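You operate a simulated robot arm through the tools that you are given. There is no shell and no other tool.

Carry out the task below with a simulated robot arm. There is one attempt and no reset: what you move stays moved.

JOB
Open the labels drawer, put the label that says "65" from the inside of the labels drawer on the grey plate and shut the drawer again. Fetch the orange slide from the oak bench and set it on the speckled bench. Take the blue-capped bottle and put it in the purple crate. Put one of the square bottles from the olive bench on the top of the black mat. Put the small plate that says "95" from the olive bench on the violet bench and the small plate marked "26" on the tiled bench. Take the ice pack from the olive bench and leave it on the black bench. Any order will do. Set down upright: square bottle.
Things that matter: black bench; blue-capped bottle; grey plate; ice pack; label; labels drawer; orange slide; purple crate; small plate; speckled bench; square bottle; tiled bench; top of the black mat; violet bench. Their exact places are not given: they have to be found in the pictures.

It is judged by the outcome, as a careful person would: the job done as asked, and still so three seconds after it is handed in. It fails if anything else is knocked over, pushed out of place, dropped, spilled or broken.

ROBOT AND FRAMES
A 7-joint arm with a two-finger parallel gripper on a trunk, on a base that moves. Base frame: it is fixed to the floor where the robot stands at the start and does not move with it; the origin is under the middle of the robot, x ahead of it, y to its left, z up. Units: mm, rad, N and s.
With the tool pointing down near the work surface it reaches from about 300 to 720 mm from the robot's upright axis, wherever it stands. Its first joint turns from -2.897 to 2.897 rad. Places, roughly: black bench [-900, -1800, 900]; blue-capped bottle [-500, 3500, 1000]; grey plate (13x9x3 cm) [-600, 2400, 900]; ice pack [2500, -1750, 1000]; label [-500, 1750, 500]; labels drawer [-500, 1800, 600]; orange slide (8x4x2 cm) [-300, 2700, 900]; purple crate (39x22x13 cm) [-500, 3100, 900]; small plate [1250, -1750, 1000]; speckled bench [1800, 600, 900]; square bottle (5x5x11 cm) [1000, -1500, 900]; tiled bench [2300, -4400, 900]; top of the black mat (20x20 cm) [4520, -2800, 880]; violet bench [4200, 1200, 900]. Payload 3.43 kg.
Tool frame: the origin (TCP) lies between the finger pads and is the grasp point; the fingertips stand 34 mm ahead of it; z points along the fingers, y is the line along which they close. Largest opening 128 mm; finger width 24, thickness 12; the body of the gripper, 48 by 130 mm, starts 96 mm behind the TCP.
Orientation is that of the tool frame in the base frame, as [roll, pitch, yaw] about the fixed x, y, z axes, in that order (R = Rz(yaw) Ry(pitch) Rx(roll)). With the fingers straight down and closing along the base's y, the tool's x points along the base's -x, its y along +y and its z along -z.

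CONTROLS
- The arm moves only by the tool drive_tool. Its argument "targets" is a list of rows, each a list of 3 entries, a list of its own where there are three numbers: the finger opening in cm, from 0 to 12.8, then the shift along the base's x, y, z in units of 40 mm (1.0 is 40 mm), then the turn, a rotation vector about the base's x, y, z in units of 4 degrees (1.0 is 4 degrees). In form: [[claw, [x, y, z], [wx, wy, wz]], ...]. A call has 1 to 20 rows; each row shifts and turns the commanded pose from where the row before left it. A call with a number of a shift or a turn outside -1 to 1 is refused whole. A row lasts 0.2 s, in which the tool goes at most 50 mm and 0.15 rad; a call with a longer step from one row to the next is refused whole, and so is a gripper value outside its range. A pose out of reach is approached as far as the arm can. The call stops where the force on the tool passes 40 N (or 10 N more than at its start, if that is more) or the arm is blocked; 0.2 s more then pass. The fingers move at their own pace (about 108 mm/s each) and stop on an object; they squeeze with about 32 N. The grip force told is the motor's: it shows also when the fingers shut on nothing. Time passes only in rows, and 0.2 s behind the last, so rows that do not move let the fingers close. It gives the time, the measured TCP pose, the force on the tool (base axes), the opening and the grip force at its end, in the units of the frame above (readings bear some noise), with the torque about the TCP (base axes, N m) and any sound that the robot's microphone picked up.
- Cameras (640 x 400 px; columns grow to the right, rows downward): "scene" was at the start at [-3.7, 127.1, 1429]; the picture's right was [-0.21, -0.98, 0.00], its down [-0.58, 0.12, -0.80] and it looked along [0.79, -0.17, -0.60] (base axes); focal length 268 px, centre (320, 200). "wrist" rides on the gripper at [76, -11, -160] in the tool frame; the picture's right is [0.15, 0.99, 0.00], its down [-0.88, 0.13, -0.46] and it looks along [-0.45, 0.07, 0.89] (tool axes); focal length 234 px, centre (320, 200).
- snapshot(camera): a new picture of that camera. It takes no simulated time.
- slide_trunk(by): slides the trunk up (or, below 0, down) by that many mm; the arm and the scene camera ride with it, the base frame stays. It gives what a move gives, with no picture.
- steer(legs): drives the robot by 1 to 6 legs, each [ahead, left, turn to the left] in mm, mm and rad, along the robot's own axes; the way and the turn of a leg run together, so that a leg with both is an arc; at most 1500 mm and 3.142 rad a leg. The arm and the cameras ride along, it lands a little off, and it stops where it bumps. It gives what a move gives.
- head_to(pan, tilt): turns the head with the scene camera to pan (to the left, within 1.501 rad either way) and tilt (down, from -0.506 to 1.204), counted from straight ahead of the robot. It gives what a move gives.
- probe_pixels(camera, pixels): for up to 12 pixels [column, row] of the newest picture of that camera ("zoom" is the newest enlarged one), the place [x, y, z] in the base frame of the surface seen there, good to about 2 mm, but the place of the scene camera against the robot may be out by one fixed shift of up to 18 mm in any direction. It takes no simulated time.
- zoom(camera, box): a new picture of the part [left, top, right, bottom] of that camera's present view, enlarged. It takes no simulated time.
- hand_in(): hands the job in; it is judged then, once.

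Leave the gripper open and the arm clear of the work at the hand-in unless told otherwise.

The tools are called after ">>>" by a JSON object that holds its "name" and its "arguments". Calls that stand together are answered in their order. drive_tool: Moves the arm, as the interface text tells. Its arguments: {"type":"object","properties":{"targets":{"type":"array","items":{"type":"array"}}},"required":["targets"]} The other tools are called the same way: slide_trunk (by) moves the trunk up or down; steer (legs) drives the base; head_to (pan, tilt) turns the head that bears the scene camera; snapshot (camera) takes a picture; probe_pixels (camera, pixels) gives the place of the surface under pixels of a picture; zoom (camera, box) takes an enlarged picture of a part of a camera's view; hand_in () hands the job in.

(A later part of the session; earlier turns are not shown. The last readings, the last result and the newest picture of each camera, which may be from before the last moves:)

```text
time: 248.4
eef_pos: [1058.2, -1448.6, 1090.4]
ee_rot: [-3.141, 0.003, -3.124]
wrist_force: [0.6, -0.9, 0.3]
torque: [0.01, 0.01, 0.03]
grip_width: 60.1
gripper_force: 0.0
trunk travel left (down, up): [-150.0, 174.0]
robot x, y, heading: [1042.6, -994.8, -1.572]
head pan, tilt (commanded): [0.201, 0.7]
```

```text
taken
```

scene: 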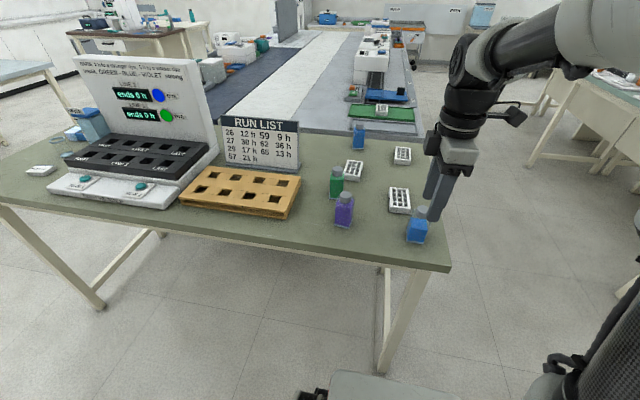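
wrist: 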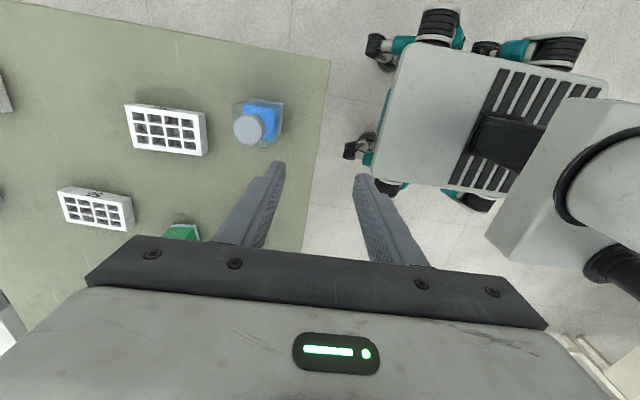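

I probe the blue bottle's cap and body corners as well as plate 26 in the wrist view.

>>> {"name": "zoom", "arguments": {"camera": "wrist", "box": [110, 80, 300, 200]}}

>>> {"name": "probe_pixels", "arguments": {"camera": "zoom", "pixels": [[465, 168], [425, 165], [500, 175], [465, 140], [480, 200], [560, 90], [540, 200], [420, 80], [575, 80], [50, 90], [320, 110], [195, 165]]}}

```text
3.33 times, centred on (205, 140) of wrist
```

zoom: 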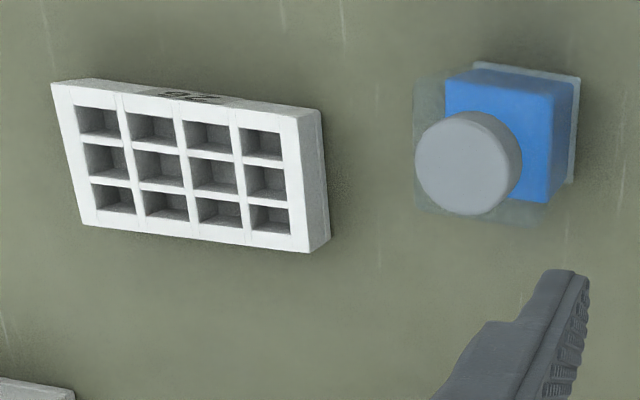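

```text
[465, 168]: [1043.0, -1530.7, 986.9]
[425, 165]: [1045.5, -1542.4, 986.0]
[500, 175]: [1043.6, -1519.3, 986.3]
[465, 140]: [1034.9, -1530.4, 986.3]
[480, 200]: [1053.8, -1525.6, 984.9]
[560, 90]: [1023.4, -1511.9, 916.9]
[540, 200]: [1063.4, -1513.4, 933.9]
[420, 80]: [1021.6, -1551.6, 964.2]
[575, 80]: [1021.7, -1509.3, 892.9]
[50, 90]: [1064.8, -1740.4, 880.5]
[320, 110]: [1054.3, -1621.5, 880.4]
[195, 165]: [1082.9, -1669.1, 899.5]
```

Bottle centre (1043.5,-1530.5), top 987, aligned with the axes. I move above it with 90 mm opening and descend to z≈935, then close along y.

>>> {"name": "drive_tool", "arguments": {"targets": [[9, [-0.18, -0.9, 0], [0, 0, 0]], [9, [-0.18, -0.9, 0], [0, 0, 0]], [9, [0, -0.27, 0], [0, 0, 0]], [9, [0, 0, 0], [0, 0, 0]]]}}

>>> {"name": "snapshot", "arguments": {"camera": "wrist"}}

```text
time: 249.4
eef_pos: [1041.2, -1530.5, 1089.0]
ee_rot: [-3.14, 0.002, -3.123]
wrist_force: [-0.4, 0.4, -0.8]
torque: [-0.01, -0.04, 0.01]
grip_width: 89.8
gripper_force: 0.1
trunk travel left (down, up): [-150.0, 174.0]
robot x, y, heading: [1044.1, -993.5, -1.569]
head pan, tilt (commanded): [0.201, 0.7]
```

```text
taken
```

wrist: 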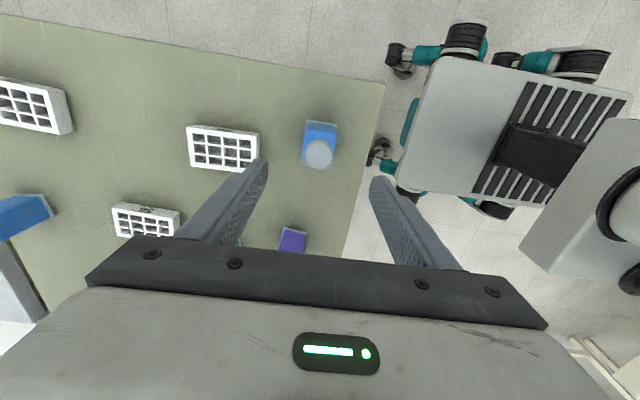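

>>> {"name": "probe_pixels", "arguments": {"camera": "wrist", "pixels": [[319, 154], [310, 152], [329, 155], [319, 145], [319, 165], [308, 128], [335, 131], [258, 150]]}}

```text
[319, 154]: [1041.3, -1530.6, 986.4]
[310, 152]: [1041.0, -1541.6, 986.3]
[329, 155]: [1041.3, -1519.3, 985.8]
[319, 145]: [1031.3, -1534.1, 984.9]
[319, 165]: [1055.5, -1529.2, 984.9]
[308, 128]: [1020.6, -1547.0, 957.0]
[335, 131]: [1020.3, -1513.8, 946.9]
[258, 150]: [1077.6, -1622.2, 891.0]
```

Aligned. I descend and close.

>>> {"name": "drive_tool", "arguments": {"targets": [[9, [0.05, 0, -0.9], [0, 0, 0]], [9, [0, 0, -0.9], [0, 0, 0]], [9, [0, 0, -0.9], [0, 0, 0]], [9, [0, 0, -0.9], [0, 0, 0]], [9, [0, 0, -0.25], [0, 0, 0]], [9, [0, 0, 0], [0, 0, 0]], [6, [0, 0, 0], [0, 0, 0]], [3, [0, 0, 0], [0, 0, 0]], [3, [0, 0, 0], [0, 0, 0]], [3, [0, 0, 0], [0, 0, 0]]]}}

>>> {"name": "snapshot", "arguments": {"camera": "wrist"}}

```text
time: 251.6
eef_pos: [1043.3, -1533.6, 936.7]
ee_rot: [-3.14, 0.004, -3.125]
wrist_force: [-0.8, -0.4, 0.1]
torque: [0.06, 0.04, -0.01]
grip_width: 47.2
gripper_force: 32.3
trunk travel left (down, up): [-150.0, 174.0]
robot x, y, heading: [1045.5, -991.1, -1.572]
head pan, tilt (commanded): [0.201, 0.7]
```

```text
taken
```

wrist: 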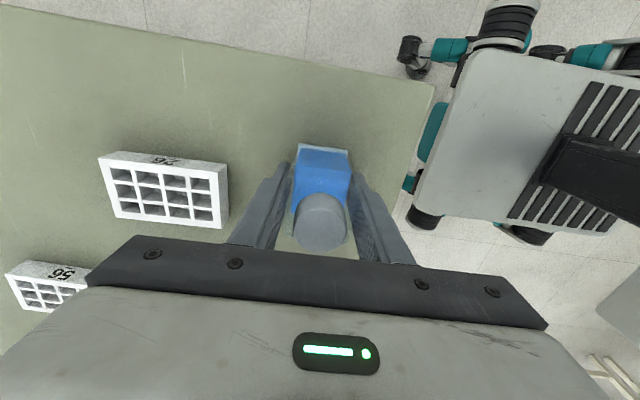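

The bottle is gripped (47 mm). I lift it and retract, then back away and drive sideways east along the aisle to look for the black mat.

>>> {"name": "drive_tool", "arguments": {"targets": [[3, [0, 0, 0.3], [0, 0, 0]], [3, [0, 0, 0.8], [0, 0, 0]], [3, [0, 0, 0.9], [0, 0, 0]], [3, [0, 0, 0.9], [0, 0, 0]], [3, [0, 0, 0.9], [0, 0, 0]], [3, [0, 0.6, 0.5], [0, 0, 0]], [3, [0, 0.8, 0], [0, 0, 0]], [3, [0, 0.8, 0], [0, 0, 0]], [3, [0, 0.8, 0], [0, 0, 0]], [3, [0, 0, 0], [0, 0, 0]]]}}

>>> {"name": "snapshot", "arguments": {"camera": "wrist"}}

>>> {"name": "steer", "arguments": {"legs": [[-400, 0, 0], [0, 1500, 0], [0, 200, 0]]}}

>>> {"name": "head_to", "arguments": {"pan": 0.5, "tilt": 0.3}}

>>> {"name": "snapshot", "arguments": {"camera": "scene"}}

```text
time: 253.8
eef_pos: [1045.3, -1406.7, 1110.1]
ee_rot: [-3.14, 0.003, -3.125]
wrist_force: [-0.6, -0.6, -0.1]
torque: [-0.01, 0.01, -0.01]
grip_width: 47.4
gripper_force: 31.7
trunk travel left (down, up): [-150.0, 174.0]
robot x, y, heading: [1043.7, -992.5, -1.568]
head pan, tilt (commanded): [0.201, 0.7]
```

```text
taken
```

wrist: 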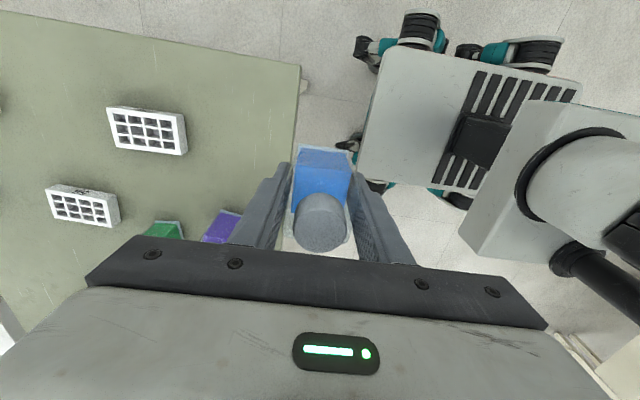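

```text
time: 272.6
eef_pos: [2754.8, -985.2, 1110.1]
ee_rot: [-3.141, 0.004, -3.1]
wrist_force: [-0.3, 0.0, -1.5]
torque: [-0.02, 0.0, -0.04]
grip_width: 47.7
gripper_force: 32.1
trunk travel left (down, up): [-150.0, 174.0]
robot x, y, heading: [2741.5, -575.1, -1.548]
head pan, tilt (commanded): [0.201, 0.7]
```

```text
time: 273.4
eef_pos: [2754.9, -985.8, 1108.5]
ee_rot: [-3.141, 0.004, -3.102]
wrist_force: [0.3, -0.1, -2.0]
torque: [0.02, 0.01, 0.0]
grip_width: 47.8
gripper_force: 31.3
trunk travel left (down, up): [-150.0, 174.0]
robot x, y, heading: [2743.9, -571.5, -1.551]
head pan, tilt (commanded): [0.499, 0.3]
```

```text
taken
```

scene: 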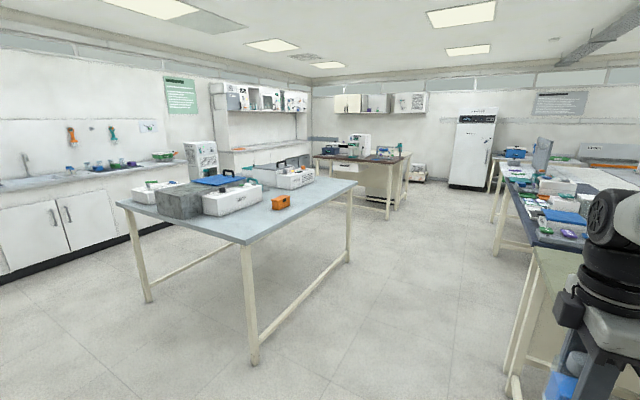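

A light-blue bench lies ahead-left; behind it a dark-topped table at (365,160) probably with the black mat. I probe and zoom.

>>> {"name": "probe_pixels", "arguments": {"camera": "scene", "pixels": [[245, 242], [354, 184], [118, 203], [255, 175], [385, 160], [318, 157], [395, 150], [540, 245], [505, 180], [345, 160], [280, 202], [430, 220]]}}

>>> {"name": "zoom", "arguments": {"camera": "scene", "box": [290, 110, 430, 220]}}

```text
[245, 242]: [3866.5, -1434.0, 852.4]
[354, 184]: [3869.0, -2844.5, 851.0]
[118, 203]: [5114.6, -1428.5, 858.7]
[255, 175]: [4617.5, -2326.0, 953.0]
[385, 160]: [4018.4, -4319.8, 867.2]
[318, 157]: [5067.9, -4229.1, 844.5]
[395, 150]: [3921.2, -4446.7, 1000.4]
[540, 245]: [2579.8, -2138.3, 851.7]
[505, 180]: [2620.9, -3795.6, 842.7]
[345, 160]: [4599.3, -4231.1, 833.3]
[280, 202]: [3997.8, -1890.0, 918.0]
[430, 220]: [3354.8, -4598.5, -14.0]
```

```text
3.64 times, centred on (360, 165) of scene
```

zoom: 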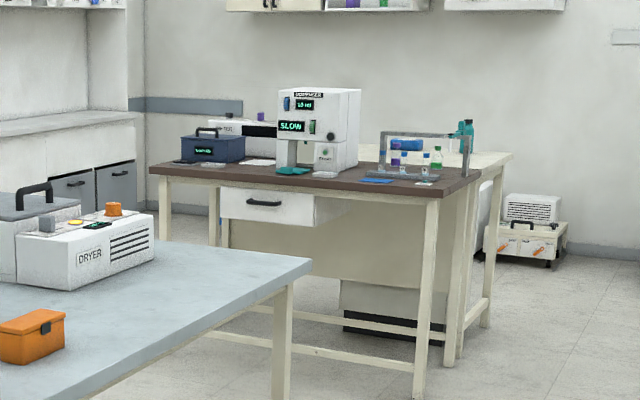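

The light-blue bench spans x 3866–5115, y -1434…-2845, so the black mat (4520,-2800) is at its south end. I drive down the corridor at x≈3250 to y≈-3450, then east, and look.

>>> {"name": "steer", "arguments": {"legs": [[0, 500, -0.02], [1500, 0, 0], [1380, 0, 0], [0, 0, 1.571]]}}

>>> {"name": "head_to", "arguments": {"pan": 0.5, "tilt": 0.4}}

>>> {"name": "snapshot", "arguments": {"camera": "scene"}}

```text
time: 296.0
eef_pos: [3577.7, -3426.3, 1109.0]
ee_rot: [-3.14, 0.005, -1.589]
wrist_force: [-0.5, -0.7, -1.0]
torque: [-0.01, 0.01, 0.01]
grip_width: 47.6
gripper_force: 31.8
trunk travel left (down, up): [-150.0, 174.0]
robot x, y, heading: [3160.4, -3414.5, -0.037]
head pan, tilt (commanded): [0.499, 0.3]
```

```text
time: 296.7
eef_pos: [3577.5, -3425.8, 1109.3]
ee_rot: [-3.139, 0.003, -1.589]
wrist_force: [0.4, 0.3, -1.9]
torque: [-0.02, 0.03, -0.02]
grip_width: 47.7
gripper_force: 32.0
trunk travel left (down, up): [-150.0, 174.0]
robot x, y, heading: [3163.8, -3418.3, -0.034]
head pan, tilt (commanded): [0.499, 0.4]
```

```text
taken
```

scene: 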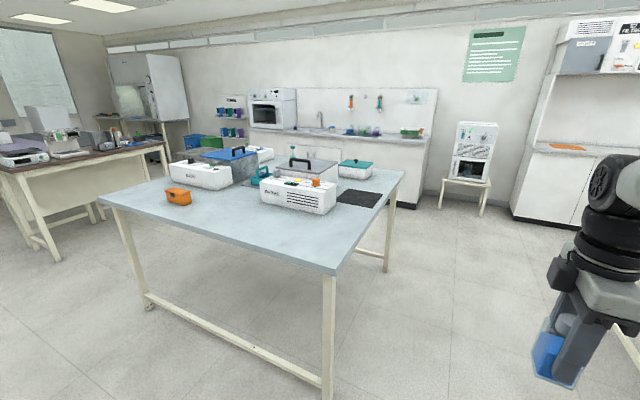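

The black mat is visible at (361,198). I probe its corners and the bench's south edge.

>>> {"name": "probe_pixels", "arguments": {"camera": "scene", "pixels": [[361, 198], [345, 191], [382, 194], [373, 206], [336, 200], [335, 272], [405, 172], [310, 205], [325, 190], [365, 230]]}}

>>> {"name": "zoom", "arguments": {"camera": "scene", "box": [250, 140, 420, 250]}}

```text
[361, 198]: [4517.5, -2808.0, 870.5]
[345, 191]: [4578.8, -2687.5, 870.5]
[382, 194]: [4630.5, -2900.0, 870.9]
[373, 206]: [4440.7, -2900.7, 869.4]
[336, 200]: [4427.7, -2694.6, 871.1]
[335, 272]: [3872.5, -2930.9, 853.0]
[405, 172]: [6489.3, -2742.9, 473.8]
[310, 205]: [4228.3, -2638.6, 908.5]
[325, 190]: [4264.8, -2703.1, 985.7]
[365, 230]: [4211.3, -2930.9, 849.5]
```

```text
3.64 times, centred on (335, 195) of scene
```

zoom: 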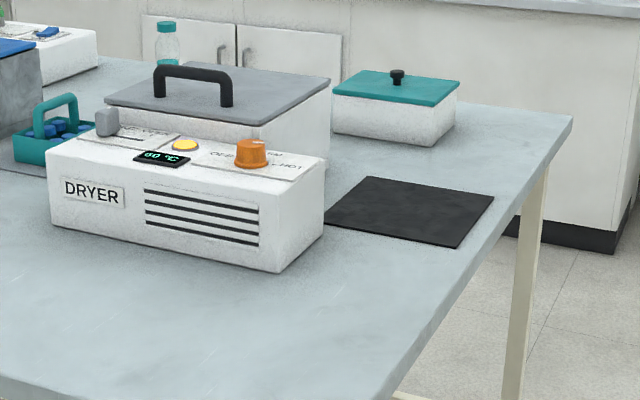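

Mat centre ≈(4530,-2797); the bench's south edge y≈-2931. I drive east to x≈4525 and turn to face north.

>>> {"name": "steer", "arguments": {"legs": [[0, 0, 0.035], [1365, 0, 0], [0, 0, 1.571]]}}

>>> {"name": "head_to", "arguments": {"pan": 0.0, "tilt": 0.7}}

>>> {"name": "snapshot", "arguments": {"camera": "scene"}}

>>> {"name": "snapshot", "arguments": {"camera": "wrist"}}

```text
time: 307.6
eef_pos: [4503.2, -3008.4, 1109.6]
ee_rot: [-3.141, 0.004, -0.01]
wrist_force: [0.1, 0.4, -1.4]
torque: [-0.03, -0.02, -0.03]
grip_width: 47.2
gripper_force: 31.8
trunk travel left (down, up): [-150.0, 174.0]
robot x, y, heading: [4488.2, -3421.8, 1.544]
head pan, tilt (commanded): [0.499, 0.4]
```

```text
time: 308.5
eef_pos: [4503.7, -3006.8, 1109.1]
ee_rot: [-3.14, 0.004, -0.011]
wrist_force: [0.5, -0.2, -1.1]
torque: [0.03, 0.0, 0.05]
grip_width: 47.7
gripper_force: 31.5
trunk travel left (down, up): [-150.0, 174.0]
robot x, y, heading: [4493.4, -3423.4, 1.541]
head pan, tilt (commanded): [0.0, 0.7]
```

```text
taken
```

scene: 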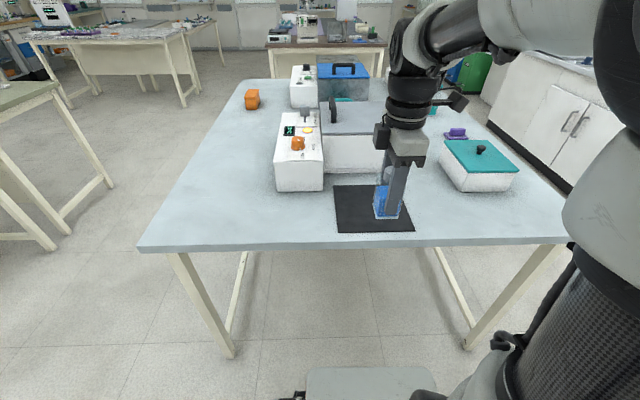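

```text
taken
```

wrist: 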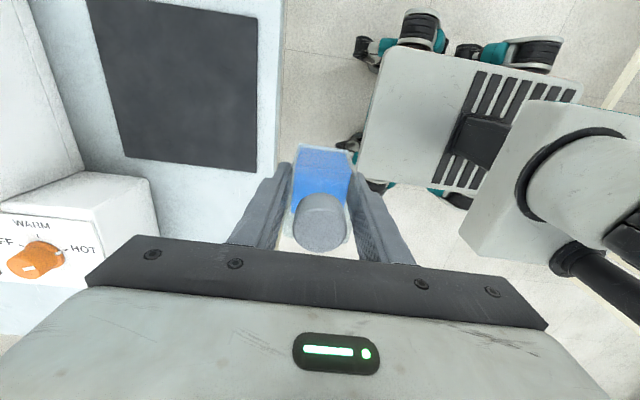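

I probe the mat's corners in the wrist view, as well as the dryer's edge.

>>> {"name": "probe_pixels", "arguments": {"camera": "wrist", "pixels": [[95, 8], [250, 25], [250, 165], [130, 155], [180, 90], [145, 180], [150, 280], [265, 130], [70, 170]]}}

```text
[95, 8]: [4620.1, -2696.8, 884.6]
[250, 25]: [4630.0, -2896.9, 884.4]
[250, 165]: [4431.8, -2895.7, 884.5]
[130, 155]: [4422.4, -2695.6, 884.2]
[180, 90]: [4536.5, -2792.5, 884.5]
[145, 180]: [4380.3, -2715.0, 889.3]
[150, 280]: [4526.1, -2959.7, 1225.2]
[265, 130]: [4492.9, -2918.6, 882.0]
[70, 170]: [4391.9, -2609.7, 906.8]
```

Mat spans x 4422–4630, y -2897…-2697, top z≈884.5. I carry the bottle over its centre (4526,-2798), then lower.

>>> {"name": "drive_tool", "arguments": {"targets": [[3, [0.1, 0.8, 0], [0, 0, 0]], [3, [0.1, 0.8, 0], [0, 0, 0]], [3, [0.1, 0.9, 0], [0, 0, 0]], [3, [0.1, 0.9, 0], [0, 0, 0]], [3, [0.1, 0.9, 0], [0, 0, 0]], [3, [0.05, 0.9, 0], [0, 0, 0]], [3, [0, 0, 0], [0, 0, 0]], [3, [0, 0, -0.9], [0, 0, 0]], [3, [0, 0, -0.9], [0, 0, 0]], [3, [0, 0, -0.9], [0, 0, 0]], [3, [0, 0, -0.9], [0, 0, 0]], [3, [0, 0, 0], [0, 0, 0]]]}}

>>> {"name": "snapshot", "arguments": {"camera": "wrist"}}

```text
time: 311.1
eef_pos: [4524.6, -2799.6, 964.2]
ee_rot: [-3.141, 0.005, -0.012]
wrist_force: [0.2, 0.8, -0.8]
torque: [0.01, 0.01, 0.02]
grip_width: 47.6
gripper_force: 31.9
trunk travel left (down, up): [-150.0, 174.0]
robot x, y, heading: [4490.5, -3422.5, 1.549]
head pan, tilt (commanded): [0.0, 0.7]
```

```text
taken
```

wrist: 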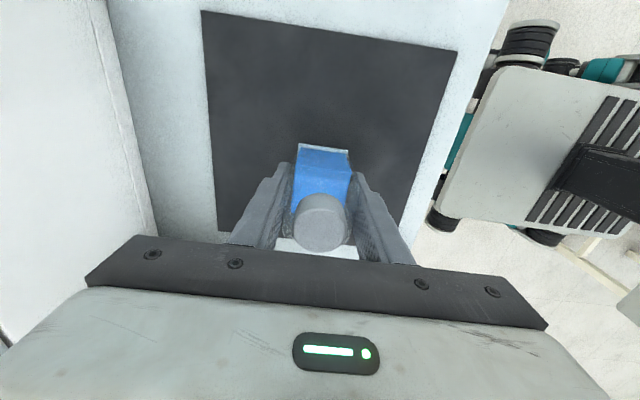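

The bottle hangs centred over the mat. I lower the last ~24 mm, with small final steps.

>>> {"name": "drive_tool", "arguments": {"targets": [[3, [0, 0, -0.3], [0, 0, 0]], [3, [0, 0, -0.2], [0, 0, 0]], [3, [0, 0, -0.04], [0, 0, 0]], [3, [0, 0, -0.03], [0, 0, 0]], [3, [0, 0, 0], [0, 0, 0]]]}}

```text
time: 312.3
eef_pos: [4524.1, -2800.5, 941.3]
ee_rot: [-3.141, 0.005, -0.011]
wrist_force: [0.3, 0.3, -2.2]
torque: [-0.01, 0.01, -0.02]
grip_width: 47.4
gripper_force: 31.9
trunk travel left (down, up): [-150.0, 174.0]
robot x, y, heading: [4494.8, -3422.4, 1.547]
head pan, tilt (commanded): [0.0, 0.7]
```

>>> {"name": "drive_tool", "arguments": {"targets": [[3, [0, 0, -0.03], [0, 0, 0]], [3, [0, 0, -0.02], [0, 0, 0]], [3, [0, 0, 0], [0, 0, 0]]]}}

```text
time: 313.1
eef_pos: [4523.3, -2800.9, 940.1]
ee_rot: [-3.141, 0.004, -0.009]
wrist_force: [0.3, 0.3, -0.7]
torque: [0.0, 0.0, -0.04]
grip_width: 47.4
gripper_force: 32.2
trunk travel left (down, up): [-150.0, 174.0]
robot x, y, heading: [4494.6, -3420.3, 1.551]
head pan, tilt (commanded): [0.0, 0.7]
```

>>> {"name": "drive_tool", "arguments": {"targets": [[3, [0, 0, -0.03], [0, 0, 0]], [3, [0, 0, -0.02], [0, 0, 0]], [3, [0, 0, 0], [0, 0, 0]]]}}

```text
time: 313.9
eef_pos: [4523.5, -2800.6, 939.9]
ee_rot: [-3.14, 0.005, -0.01]
wrist_force: [-1.0, -4.8, 12.6]
torque: [-0.6, 0.04, 0.0]
grip_width: 47.7
gripper_force: 31.7
trunk travel left (down, up): [-150.0, 174.0]
robot x, y, heading: [4492.8, -3417.9, 1.543]
head pan, tilt (commanded): [0.0, 0.7]
```

Contact (12.6 N upward). I ease up a hair, open the fingers wide evenly, then lift straight up.

>>> {"name": "drive_tool", "arguments": {"targets": [[3, [0, 0, 0.025], [0, 0, 0]], [5.5, [0, 0, 0], [0, 0, 0]], [8, [0, 0, 0], [0, 0, 0]], [8, [0, 0, 0], [0, 0, 0]], [8, [0, 0, 0.4], [0, 0, 0]], [8, [0, 0, 0.8], [0, 0, 0]], [8, [0, 0, 0.9], [0, 0, 0]], [8, [0, 0, 0.9], [0, 0, 0]], [8, [0, 0, 0.9], [0, 0, 0]], [8, [0, 0, 0], [0, 0, 0]]]}}

>>> {"name": "snapshot", "arguments": {"camera": "wrist"}}

>>> {"name": "snapshot", "arguments": {"camera": "scene"}}

```text
time: 316.1
eef_pos: [4522.7, -2799.7, 1095.2]
ee_rot: [-3.14, 0.005, -0.01]
wrist_force: [0.3, 0.5, 0.4]
torque: [-0.03, 0.0, 0.03]
grip_width: 79.9
gripper_force: 0.1
trunk travel left (down, up): [-150.0, 174.0]
robot x, y, heading: [4489.6, -3415.7, 1.545]
head pan, tilt (commanded): [0.0, 0.7]
```

```text
taken
```

wrist: 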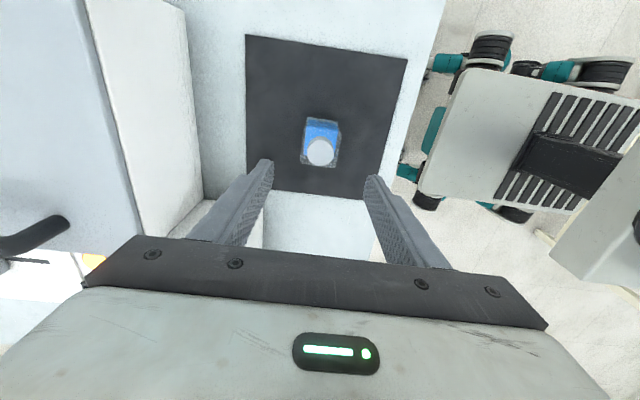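

```text
taken
```

scene: 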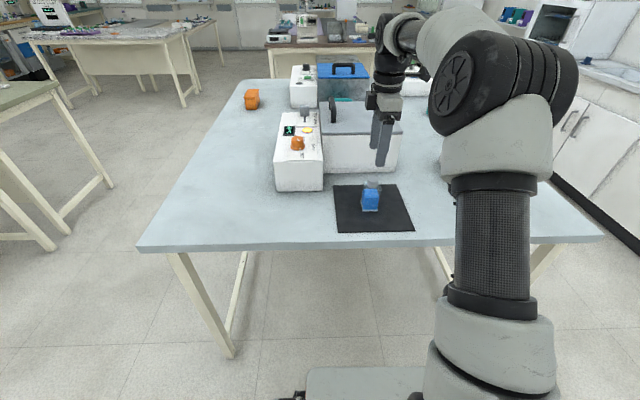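

The bottle stands upright on the mat. Next the ice pack: I retract the arm, then drive west and north to the east end of the olive bench and face it (west).

>>> {"name": "drive_tool", "arguments": {"targets": [[8, [0, -0.9, 0], [0, 0, 0]], [8, [0, -0.9, 0], [0, 0, 0]], [8, [0, -0.9, 0], [0, 0, 0]], [8, [0, -0.9, 0], [0, 0, 0]], [8, [0, -0.9, 0], [0, 0, 0]], [8, [0, -0.6, 0], [0, 0, 0]]]}}

>>> {"name": "steer", "arguments": {"legs": [[0, 0, 1.597], [1280, 0, 0], [0, 0, -1.571], [1500, 0, 0], [100, 0, 0], [0, 0, 1.571]]}}

>>> {"name": "head_to", "arguments": {"pan": 0.1, "tilt": 0.6}}

>>> {"name": "snapshot", "arguments": {"camera": "scene"}}

```text
time: 317.5
eef_pos: [4525.9, -3005.1, 1094.9]
ee_rot: [-3.139, 0.004, -0.011]
wrist_force: [-0.6, -0.7, 0.1]
torque: [0.01, 0.01, -0.04]
grip_width: 80.0
gripper_force: 0.1
trunk travel left (down, up): [-150.0, 174.0]
robot x, y, heading: [4494.4, -3421.8, 1.538]
head pan, tilt (commanded): [0.0, 0.7]
```

```text
time: 343.4
eef_pos: [2707.5, -1877.0, 1096.9]
ee_rot: [-3.139, 0.005, 1.607]
wrist_force: [-0.2, -1.4, -0.2]
torque: [0.01, -0.03, 0.02]
grip_width: 79.8
gripper_force: 0.0
trunk travel left (down, up): [-150.0, 174.0]
robot x, y, heading: [3121.7, -1891.6, -3.122]
head pan, tilt (commanded): [0.0, 0.7]
```

```text
time: 344.1
eef_pos: [2706.9, -1877.3, 1094.8]
ee_rot: [-3.14, 0.005, 1.606]
wrist_force: [0.6, 0.1, -0.2]
torque: [0.01, 0.01, 0.01]
grip_width: 79.9
gripper_force: 0.1
trunk travel left (down, up): [-150.0, 174.0]
robot x, y, heading: [3123.9, -1890.5, -3.122]
head pan, tilt (commanded): [0.099, 0.6]
```

```text
taken
```

scene: 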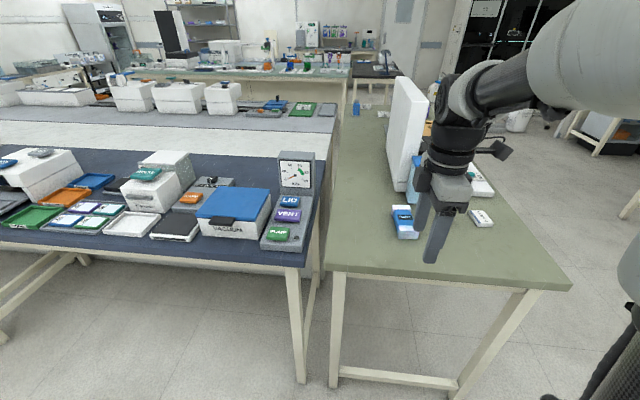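

I see the ice pack at (405,220), partially behind the gripper. I zoom and also take the wrist picture.

>>> {"name": "zoom", "arguments": {"camera": "scene", "box": [370, 170, 520, 270]}}

>>> {"name": "snapshot", "arguments": {"camera": "wrist"}}

```text
4.00 times, centred on (445, 220) of scene
```

zoom: 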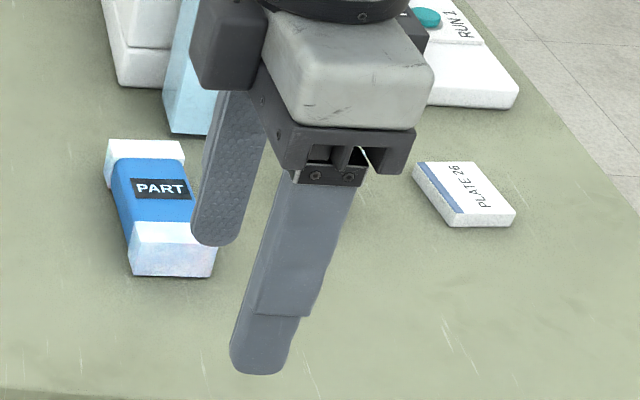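

```text
taken
```

wrist: 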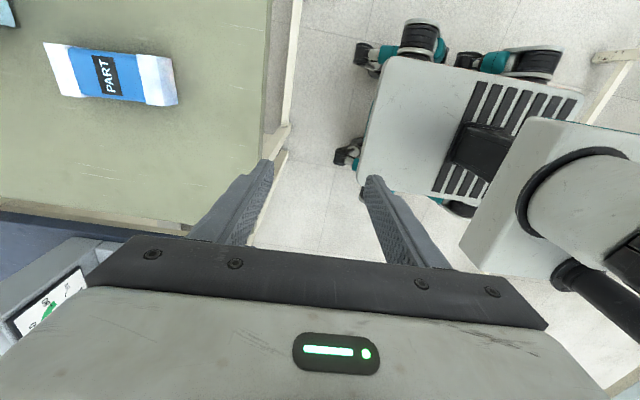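

The pack's label now reads "PART" (it's thawing), so I'll not dally. I probe its corners in the wrist view.

>>> {"name": "probe_pixels", "arguments": {"camera": "wrist", "pixels": [[110, 75], [45, 43], [62, 95], [170, 60], [177, 100], [75, 65], [150, 75], [200, 80], [120, 95], [10, 15]]}}

>>> {"name": "zoom", "arguments": {"camera": "wrist", "box": [0, 0, 210, 130]}}

```text
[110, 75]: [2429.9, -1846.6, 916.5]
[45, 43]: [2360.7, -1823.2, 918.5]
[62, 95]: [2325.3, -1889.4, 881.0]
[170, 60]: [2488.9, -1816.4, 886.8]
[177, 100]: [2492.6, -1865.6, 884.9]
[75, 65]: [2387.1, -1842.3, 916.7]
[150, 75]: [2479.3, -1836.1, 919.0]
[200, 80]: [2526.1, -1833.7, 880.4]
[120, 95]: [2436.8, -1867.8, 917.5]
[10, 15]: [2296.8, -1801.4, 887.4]
```

```text
3.05 times, centred on (105, 65) of wrist
```

zoom: 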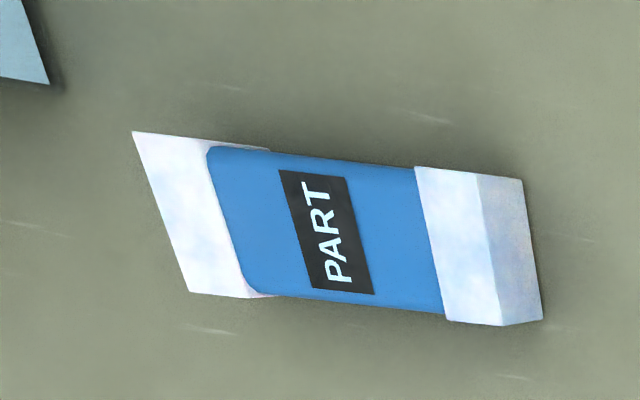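

The pack spans x≈2355–2493, y≈-1875…-1818, top z≈918. I drive 120 mm closer and move the tool above it.

>>> {"name": "steer", "arguments": {"legs": [[120, 0, -0.02]]}}

>>> {"name": "drive_tool", "arguments": {"targets": [[10, [-0.8, 0.3, 0], [0, 0, 0]], [10, [-0.8, 0.3, 0], [0, 0, 0]], [10, [-0.8, 0.2, 0], [0, 0, 0]], [10, [-0.8, 0, 0], [0, 0, 0]], [10, [-0.5, 0, 0], [0, 0, 0]]]}}

>>> {"name": "snapshot", "arguments": {"camera": "wrist"}}

>>> {"name": "snapshot", "arguments": {"camera": "scene"}}

```text
time: 345.3
eef_pos: [2586.9, -1869.2, 1094.7]
ee_rot: [-3.141, 0.004, 1.585]
wrist_force: [-0.6, 0.9, -0.2]
torque: [0.03, 0.0, 0.02]
grip_width: 79.8
gripper_force: 0.1
trunk travel left (down, up): [-150.0, 174.0]
robot x, y, heading: [3002.7, -1891.7, 3.138]
head pan, tilt (commanded): [0.099, 0.6]
```

```text
time: 346.5
eef_pos: [2439.3, -1838.0, 1096.4]
ee_rot: [3.141, 0.002, 1.585]
wrist_force: [0.0, -0.6, -0.1]
torque: [-0.01, 0.01, -0.04]
grip_width: 100.2
gripper_force: 0.0
trunk travel left (down, up): [-150.0, 174.0]
robot x, y, heading: [2998.8, -1890.4, 3.139]
head pan, tilt (commanded): [0.099, 0.6]
```

```text
taken
```

wrist: 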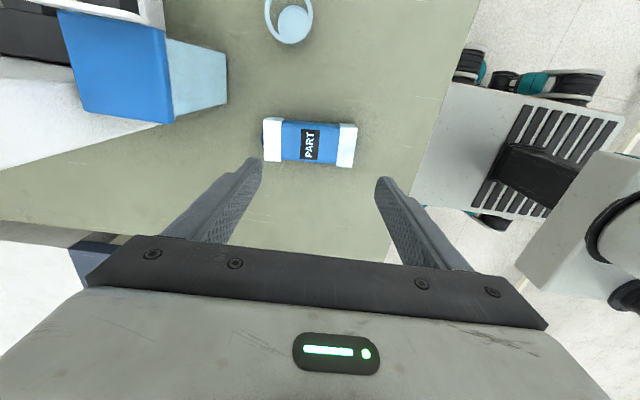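

```text
taken
```

scene: 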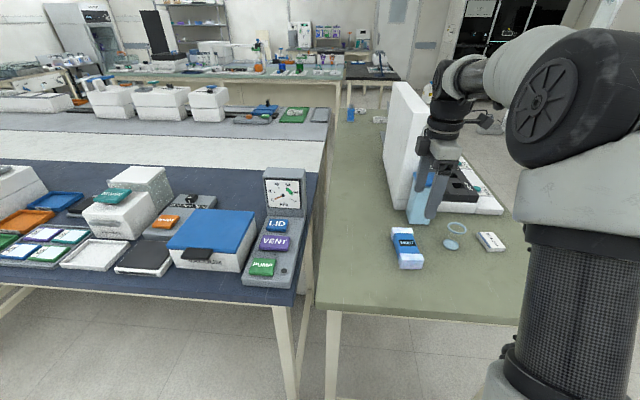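

The pack lies along x, so I must close along y. The beaker's rim is at (289,20). I probe both before turning the tool.

>>> {"name": "probe_pixels", "arguments": {"camera": "wrist", "pixels": [[266, 120], [355, 126], [353, 165], [266, 158], [310, 143], [289, 42], [312, 20], [268, 12], [293, 24], [285, 125], [285, 158], [220, 95]]}}

>>> {"name": "zoom", "arguments": {"camera": "wrist", "box": [220, 0, 400, 190]}}

```text
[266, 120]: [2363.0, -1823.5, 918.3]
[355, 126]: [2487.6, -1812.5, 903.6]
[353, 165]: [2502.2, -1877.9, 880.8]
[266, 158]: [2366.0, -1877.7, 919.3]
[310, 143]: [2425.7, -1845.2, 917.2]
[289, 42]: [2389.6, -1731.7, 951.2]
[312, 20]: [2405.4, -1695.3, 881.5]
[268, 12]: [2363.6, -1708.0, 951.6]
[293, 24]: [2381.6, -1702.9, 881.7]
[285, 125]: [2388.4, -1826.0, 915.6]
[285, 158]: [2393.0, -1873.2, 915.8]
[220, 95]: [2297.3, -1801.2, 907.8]
```

```text
2.11 times, centred on (310, 95) of wrist
```

zoom: 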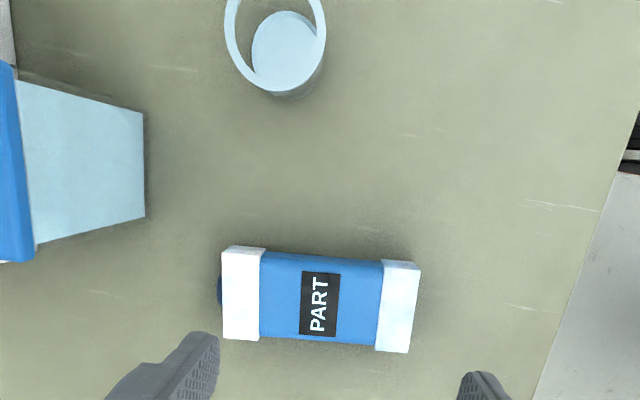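

Beaker's nearest rim is ~88 mm from the pack, enough. I rotate the tool -90° (closing along y) above the pack's middle.

>>> {"name": "drive_tool", "arguments": {"targets": [[10, [0, 0, 0], [0, 0, -1]], [10, [0, 0, 0], [0, 0, -1]], [10, [0, 0, 0], [0, 0, -1]], [10, [0, 0, 0], [0, 0, -1]], [10, [0, 0, 0], [0, 0, -1]], [10, [0, 0, 0], [0, 0, -1]], [10, [0, 0, 0], [0, 0, -1]], [10, [0, 0, 0], [0, 0, -1]], [10, [0, 0, 0], [0, 0, -1]], [10, [0, 0, 0], [0, 0, -1]], [10, [0, 0, 0], [0, 0, -1]], [10, [0, 0, 0], [0, 0, -1]], [10, [0, 0, 0], [0, 0, -1]], [10, [0, 0, 0], [0, 0, -1]], [10, [0, 0, 0], [0, 0, -1]], [10, [0, 0, 0], [0, 0, -1]], [10, [0, 0, 0], [0, 0, -1]], [10, [0, 0, 0], [0, 0, -1]], [10, [0, 0, 0], [0, 0, -1]], [10, [0, 0, 0], [0, 0, -1]]]}}

>>> {"name": "drive_tool", "arguments": {"targets": [[9, [-0.15, -0.15, 0], [0, 0, -1]], [9, [-0.15, -0.15, 0], [0, 0, -1]], [9, [0, 0, 0], [0, 0, -0.7]], [9, [0, 0, -0.8], [0, 0, 0]], [9, [0, 0, -0.8], [0, 0, 0]], [9, [0, 0, 0], [0, 0, 0]]]}}

>>> {"name": "snapshot", "arguments": {"camera": "wrist"}}

```text
time: 350.7
eef_pos: [2440.5, -1838.3, 1095.0]
ee_rot: [-3.138, 0.003, 0.188]
wrist_force: [-0.2, 0.4, -0.3]
torque: [0.01, 0.02, 0.0]
grip_width: 100.1
gripper_force: 0.0
trunk travel left (down, up): [-150.0, 174.0]
robot x, y, heading: [3009.5, -1892.4, 3.14]
head pan, tilt (commanded): [0.099, 0.6]
```

```text
time: 352.1
eef_pos: [2430.8, -1850.6, 1029.8]
ee_rot: [-3.14, 0.003, 0.0]
wrist_force: [-0.1, -0.2, 0.7]
torque: [-0.02, 0.0, -0.03]
grip_width: 90.0
gripper_force: 0.0
trunk travel left (down, up): [-150.0, 174.0]
robot x, y, heading: [3003.2, -1888.7, 3.139]
head pan, tilt (commanded): [0.099, 0.6]
```

```text
taken
```

wrist: 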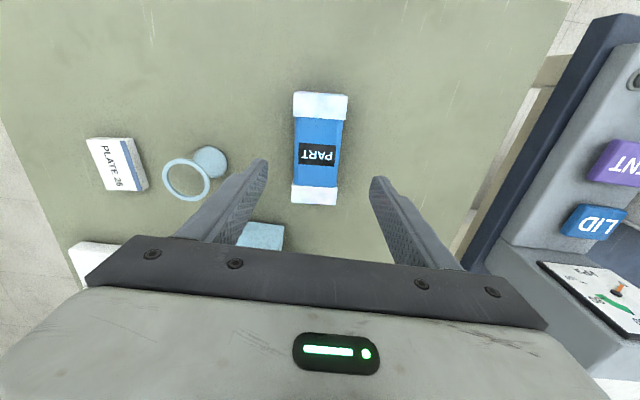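

>>> {"name": "probe_pixels", "arguments": {"camera": "wrist", "pixels": [[297, 100], [345, 103], [293, 197], [335, 200], [297, 150], [339, 152], [295, 135], [342, 138], [265, 235], [283, 242], [205, 200], [318, 155]]}}

```text
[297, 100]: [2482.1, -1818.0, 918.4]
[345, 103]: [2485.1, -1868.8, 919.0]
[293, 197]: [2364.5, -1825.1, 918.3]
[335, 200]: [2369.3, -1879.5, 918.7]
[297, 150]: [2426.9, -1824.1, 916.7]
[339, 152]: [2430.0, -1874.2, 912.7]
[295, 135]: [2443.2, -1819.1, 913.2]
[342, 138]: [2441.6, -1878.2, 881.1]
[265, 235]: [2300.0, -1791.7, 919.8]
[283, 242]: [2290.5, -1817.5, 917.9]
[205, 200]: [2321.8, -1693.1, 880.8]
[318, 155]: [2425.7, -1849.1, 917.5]
```

The pack is turned ~4° and centred at (2427,-1848). I yaw +4°, descend to tips ≈886 and close.

>>> {"name": "drive_tool", "arguments": {"targets": [[9, [-0.05, 0.05, 0], [0, 0, 1]], [9, [0, 0, -0.9], [0, 0, 0]], [9, [0, 0, -0.9], [0, 0, 0]], [9, [0, 0, -0.7], [0, 0, 0]], [9, [0, 0, -0.2], [0, 0, 0]], [9, [0, 0, 0], [0, 0, 0]], [6, [0, 0, 0], [0, 0, 0]], [3, [0, 0, 0], [0, 0, 0]], [3, [0, 0, 0], [0, 0, 0]], [3, [0, 0, 0], [0, 0, 0]]]}}

>>> {"name": "snapshot", "arguments": {"camera": "wrist"}}

```text
time: 354.3
eef_pos: [2425.7, -1846.4, 923.5]
ee_rot: [-3.139, 0.002, 0.07]
wrist_force: [0.0, 0.3, -0.1]
torque: [0.04, -0.02, 0.0]
grip_width: 55.2
gripper_force: 31.9
trunk travel left (down, up): [-150.0, 174.0]
robot x, y, heading: [3005.5, -1889.2, 3.144]
head pan, tilt (commanded): [0.099, 0.6]
```

```text
taken
```

wrist: 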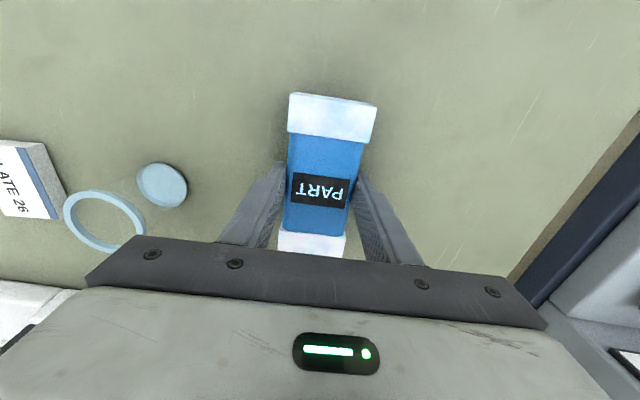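

Gripped (55 mm). I lift straight up, then retract toward the robot.

>>> {"name": "drive_tool", "arguments": {"targets": [[3, [0, 0, 0.3], [0, 0, 0]], [3, [0, 0, 0.8], [0, 0, 0]], [3, [0, 0, 0.9], [0, 0, 0]], [3, [0, 0, 0.9], [0, 0, 0]], [3, [0, 0, 0.9], [0, 0, 0]], [3, [0, 0, 0.7], [0, 0, 0]], [3, [0.9, 0, 0], [0, 0, 0]], [3, [0.9, 0, 0], [0, 0, 0]], [3, [0.9, 0, 0], [0, 0, 0]], [3, [0.9, 0, 0], [0, 0, 0]], [3, [0, 0, 0], [0, 0, 0]]]}}

>>> {"name": "snapshot", "arguments": {"camera": "wrist"}}

```text
time: 356.7
eef_pos: [2569.9, -1849.6, 1102.8]
ee_rot: [-3.139, 0.003, 0.07]
wrist_force: [0.4, 0.3, -1.4]
torque: [0.02, 0.03, 0.01]
grip_width: 55.6
gripper_force: 32.5
trunk travel left (down, up): [-150.0, 174.0]
robot x, y, heading: [3004.6, -1890.9, 3.138]
head pan, tilt (commanded): [0.099, 0.6]
```

```text
taken
```

wrist: 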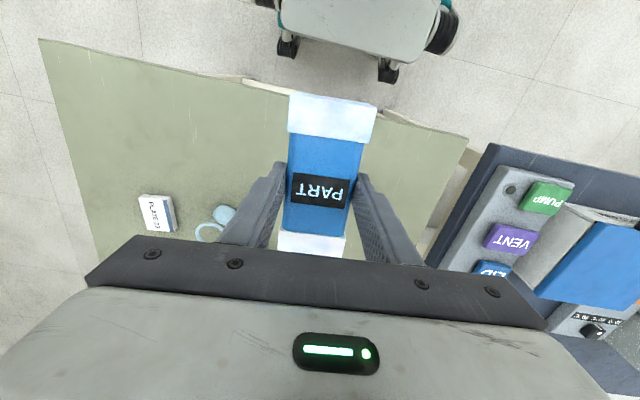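

Now I drive to the black bench: back off, go north to y≈-600, then west along the aisle.

>>> {"name": "steer", "arguments": {"legs": [[-220, 0, 0], [0, 0, -1.571], [1290, 0, 0], [0, 0, 1.571], [1500, 0, 0], [1400, 0, 0]]}}

>>> {"name": "head_to", "arguments": {"pan": 0.7, "tilt": 0.5}}

>>> {"name": "snapshot", "arguments": {"camera": "scene"}}

```text
time: 385.8
eef_pos: [-87.2, -645.9, 1103.2]
ee_rot: [-3.14, 0.004, 0.116]
wrist_force: [-0.5, 0.0, -3.1]
torque: [0.04, 0.0, -0.02]
grip_width: 55.5
gripper_force: 31.8
trunk travel left (down, up): [-150.0, 174.0]
robot x, y, heading: [351.4, -666.8, -3.098]
head pan, tilt (commanded): [0.099, 0.6]
```

```text
time: 386.8
eef_pos: [-86.6, -645.4, 1102.6]
ee_rot: [-3.138, 0.003, 0.114]
wrist_force: [1.2, -0.4, -2.6]
torque: [0.0, -0.05, 0.02]
grip_width: 55.4
gripper_force: 32.2
trunk travel left (down, up): [-150.0, 174.0]
robot x, y, heading: [349.0, -667.0, -3.097]
head pan, tilt (commanded): [0.7, 0.499]
```

```text
taken
```

scene: 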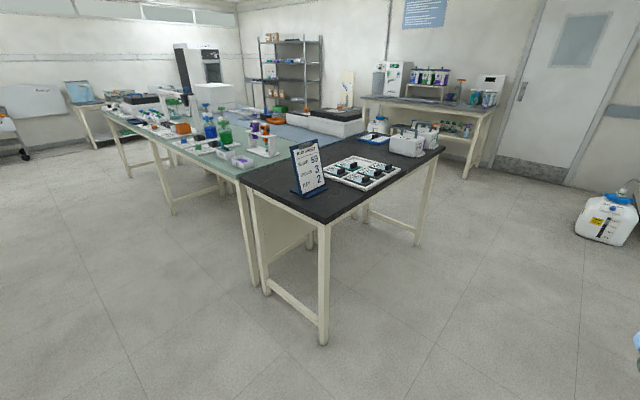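

The black bench is in view: sign at (308,168), tray at (360,172), boxes at the far end. I probe its corners and free spots.

>>> {"name": "zoom", "arguments": {"camera": "scene", "box": [230, 110, 450, 240]}}

>>> {"name": "probe_pixels", "arguments": {"camera": "scene", "pixels": [[325, 219], [243, 178], [443, 150], [345, 200], [290, 170], [270, 185], [330, 205], [365, 150], [350, 188], [400, 170], [335, 185], [310, 192]]}}

```text
2.91 times, centred on (340, 175) of scene
```

zoom: 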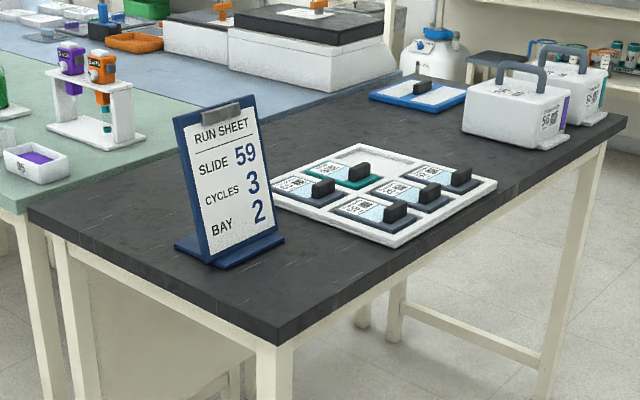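

```text
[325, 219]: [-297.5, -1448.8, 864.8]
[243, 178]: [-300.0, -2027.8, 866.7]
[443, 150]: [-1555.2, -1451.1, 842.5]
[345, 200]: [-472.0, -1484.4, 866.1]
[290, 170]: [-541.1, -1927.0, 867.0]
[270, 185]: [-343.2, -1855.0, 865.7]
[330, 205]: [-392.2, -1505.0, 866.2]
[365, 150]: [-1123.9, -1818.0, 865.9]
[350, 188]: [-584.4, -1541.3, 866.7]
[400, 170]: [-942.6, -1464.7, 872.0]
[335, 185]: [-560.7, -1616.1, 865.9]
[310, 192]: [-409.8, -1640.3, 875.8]
```

Bench spans x -1555…-297, y -2040…-1450. There is free room near its east end. I probe the sign's base and the free area in the zoomed view.

>>> {"name": "probe_pixels", "arguments": {"camera": "zoom", "pixels": [[180, 246], [207, 262], [280, 240], [120, 200], [150, 160], [100, 235], [160, 235], [60, 195], [185, 290], [285, 200], [300, 270], [255, 300]]}}

```text
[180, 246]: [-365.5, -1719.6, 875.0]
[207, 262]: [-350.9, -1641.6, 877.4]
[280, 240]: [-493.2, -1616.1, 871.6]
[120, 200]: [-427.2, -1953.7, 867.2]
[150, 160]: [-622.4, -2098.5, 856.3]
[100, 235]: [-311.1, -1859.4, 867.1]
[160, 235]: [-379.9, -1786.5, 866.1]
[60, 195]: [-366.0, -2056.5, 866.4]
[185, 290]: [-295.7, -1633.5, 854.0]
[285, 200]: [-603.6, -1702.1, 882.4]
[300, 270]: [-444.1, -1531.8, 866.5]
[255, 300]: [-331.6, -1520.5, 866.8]
```

The sign's base covers y -1720…-1616; south of it (y -1760…-2040, x -600…-300) is free. I slide the robot south (its left) by 1200 mm so it faces that area from the east.

>>> {"name": "steer", "arguments": {"legs": [[0, 0, -0.042], [0, 1210, 0], [150, 0, 0]]}}

>>> {"name": "head_to", "arguments": {"pan": 0.0, "tilt": 0.65}}

>>> {"name": "snapshot", "arguments": {"camera": "scene"}}

>>> {"name": "snapshot", "arguments": {"camera": "wrist"}}

```text
time: 400.2
eef_pos: [-241.7, -1842.0, 1103.8]
ee_rot: [-3.141, 0.005, 0.051]
wrist_force: [0.3, 0.6, -2.1]
torque: [-0.01, 0.03, 0.02]
grip_width: 55.4
gripper_force: 31.8
trunk travel left (down, up): [-150.0, 174.0]
robot x, y, heading: [188.0, -1889.9, 3.12]
head pan, tilt (commanded): [0.7, 0.499]
```

```text
time: 401.3
eef_pos: [-243.2, -1841.2, 1103.0]
ee_rot: [-3.139, 0.004, 0.053]
wrist_force: [0.1, -0.2, -3.4]
torque: [0.0, 0.0, -0.02]
grip_width: 55.6
gripper_force: 32.2
trunk travel left (down, up): [-150.0, 174.0]
robot x, y, heading: [190.0, -1890.4, 3.128]
head pan, tilt (commanded): [0.0, 0.649]
```

```text
taken
```

scene: 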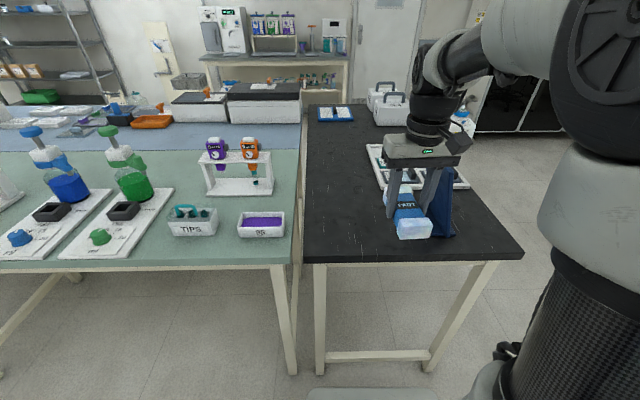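

```text
taken
```

wrist: 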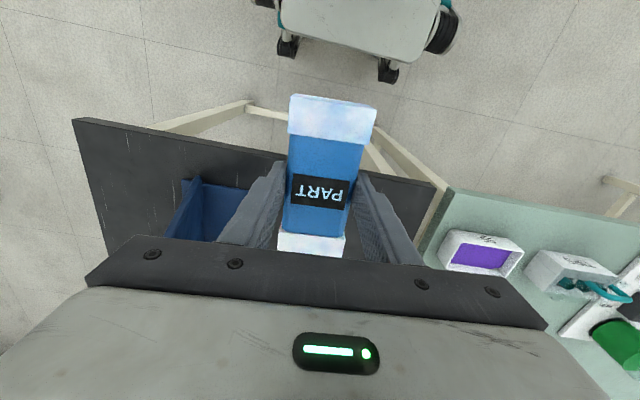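

I shift away from the sign (−y), go forward to (-400,-1890), then probe the surface and lower.

>>> {"name": "drive_tool", "arguments": {"targets": [[3, [0, -0.6, 0], [0, 0, 0]], [3, [0, -0.6, 0], [0, 0, -0.8]], [3, [-0.9, 0, 0], [0, 0, 0]], [3, [-0.9, 0, 0], [0, 0, 0]], [3, [-0.9, 0, 0], [0, 0, 0]], [3, [-0.9, 0, 0], [0, 0, 0]], [3, [-0.4, 0, 0], [0, 0, 0]], [3, [0, 0, 0], [0, 0, 0]]]}}

>>> {"name": "snapshot", "arguments": {"camera": "wrist"}}

>>> {"name": "probe_pixels", "arguments": {"camera": "wrist", "pixels": [[250, 130], [400, 130], [390, 170], [230, 90], [320, 60]]}}

```text
time: 403.1
eef_pos: [-400.7, -1889.9, 1103.4]
ee_rot: [-3.14, 0.004, -0.003]
wrist_force: [-0.6, 0.5, -2.0]
torque: [-0.03, 0.0, -0.02]
grip_width: 55.8
gripper_force: 32.1
trunk travel left (down, up): [-150.0, 174.0]
robot x, y, heading: [190.0, -1890.3, 3.123]
head pan, tilt (commanded): [0.0, 0.649]
```

```text
taken
```

wrist: 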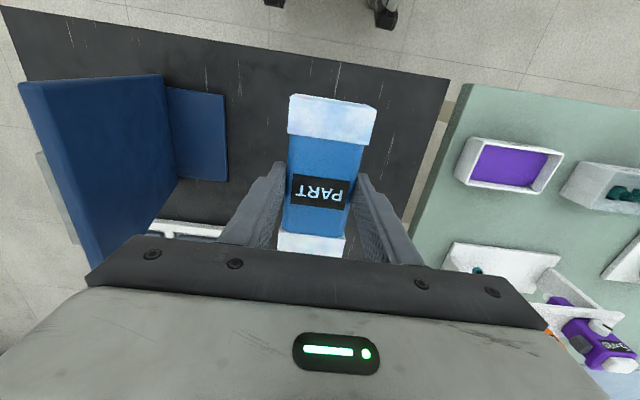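

```text
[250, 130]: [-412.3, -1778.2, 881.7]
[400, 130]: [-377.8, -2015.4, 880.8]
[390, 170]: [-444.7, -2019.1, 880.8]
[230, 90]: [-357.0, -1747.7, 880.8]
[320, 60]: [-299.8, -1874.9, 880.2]
```

I check the sign's closest edges to the gripper's path.

>>> {"name": "probe_pixels", "arguments": {"camera": "wrist", "pixels": [[160, 85], [165, 150], [222, 100], [226, 175], [30, 90], [180, 180], [210, 230]]}}

```text
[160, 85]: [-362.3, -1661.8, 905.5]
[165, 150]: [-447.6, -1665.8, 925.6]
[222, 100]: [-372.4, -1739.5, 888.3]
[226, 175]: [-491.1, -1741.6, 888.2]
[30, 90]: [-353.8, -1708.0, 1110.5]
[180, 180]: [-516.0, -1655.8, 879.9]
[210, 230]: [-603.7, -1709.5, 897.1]
```

All clear (>80 mm). I lower the pack.

>>> {"name": "drive_tool", "arguments": {"targets": [[3, [0, 0, -0.9], [0, 0, 0]], [3, [0, 0, -0.9], [0, 0, 0]], [3, [0, 0, -0.9], [0, 0, 0]], [3, [0, 0, -0.9], [0, 0, 0]], [3, [0, 0, -0.7], [0, 0, 0]], [3, [0, 0, -0.1], [0, 0, 0]], [3, [0, 0, -0.05], [0, 0, 0]], [3, [0, 0, 0], [0, 0, 0]]]}}

```text
time: 404.9
eef_pos: [-400.9, -1890.2, 926.7]
ee_rot: [-3.14, 0.003, -0.005]
wrist_force: [0.5, 1.0, -2.6]
torque: [0.02, -0.02, 0.0]
grip_width: 55.5
gripper_force: 31.9
trunk travel left (down, up): [-150.0, 174.0]
robot x, y, heading: [187.2, -1891.4, 3.121]
head pan, tilt (commanded): [0.0, 0.649]
```

>>> {"name": "drive_tool", "arguments": {"targets": [[3, [0, 0, -0.04], [0, 0, 0]], [3, [0, 0, -0.03], [0, 0, 0]], [3, [0, 0, -0.03], [0, 0, 0]], [3, [0, 0, 0], [0, 0, 0]]]}}

```text
time: 405.9
eef_pos: [-401.7, -1889.8, 923.3]
ee_rot: [-3.14, 0.006, -0.004]
wrist_force: [2.0, 1.0, 8.4]
torque: [-0.21, -0.82, 0.12]
grip_width: 55.4
gripper_force: 31.7
trunk travel left (down, up): [-150.0, 174.0]
robot x, y, heading: [188.1, -1888.3, 3.123]
head pan, tilt (commanded): [0.0, 0.649]
```

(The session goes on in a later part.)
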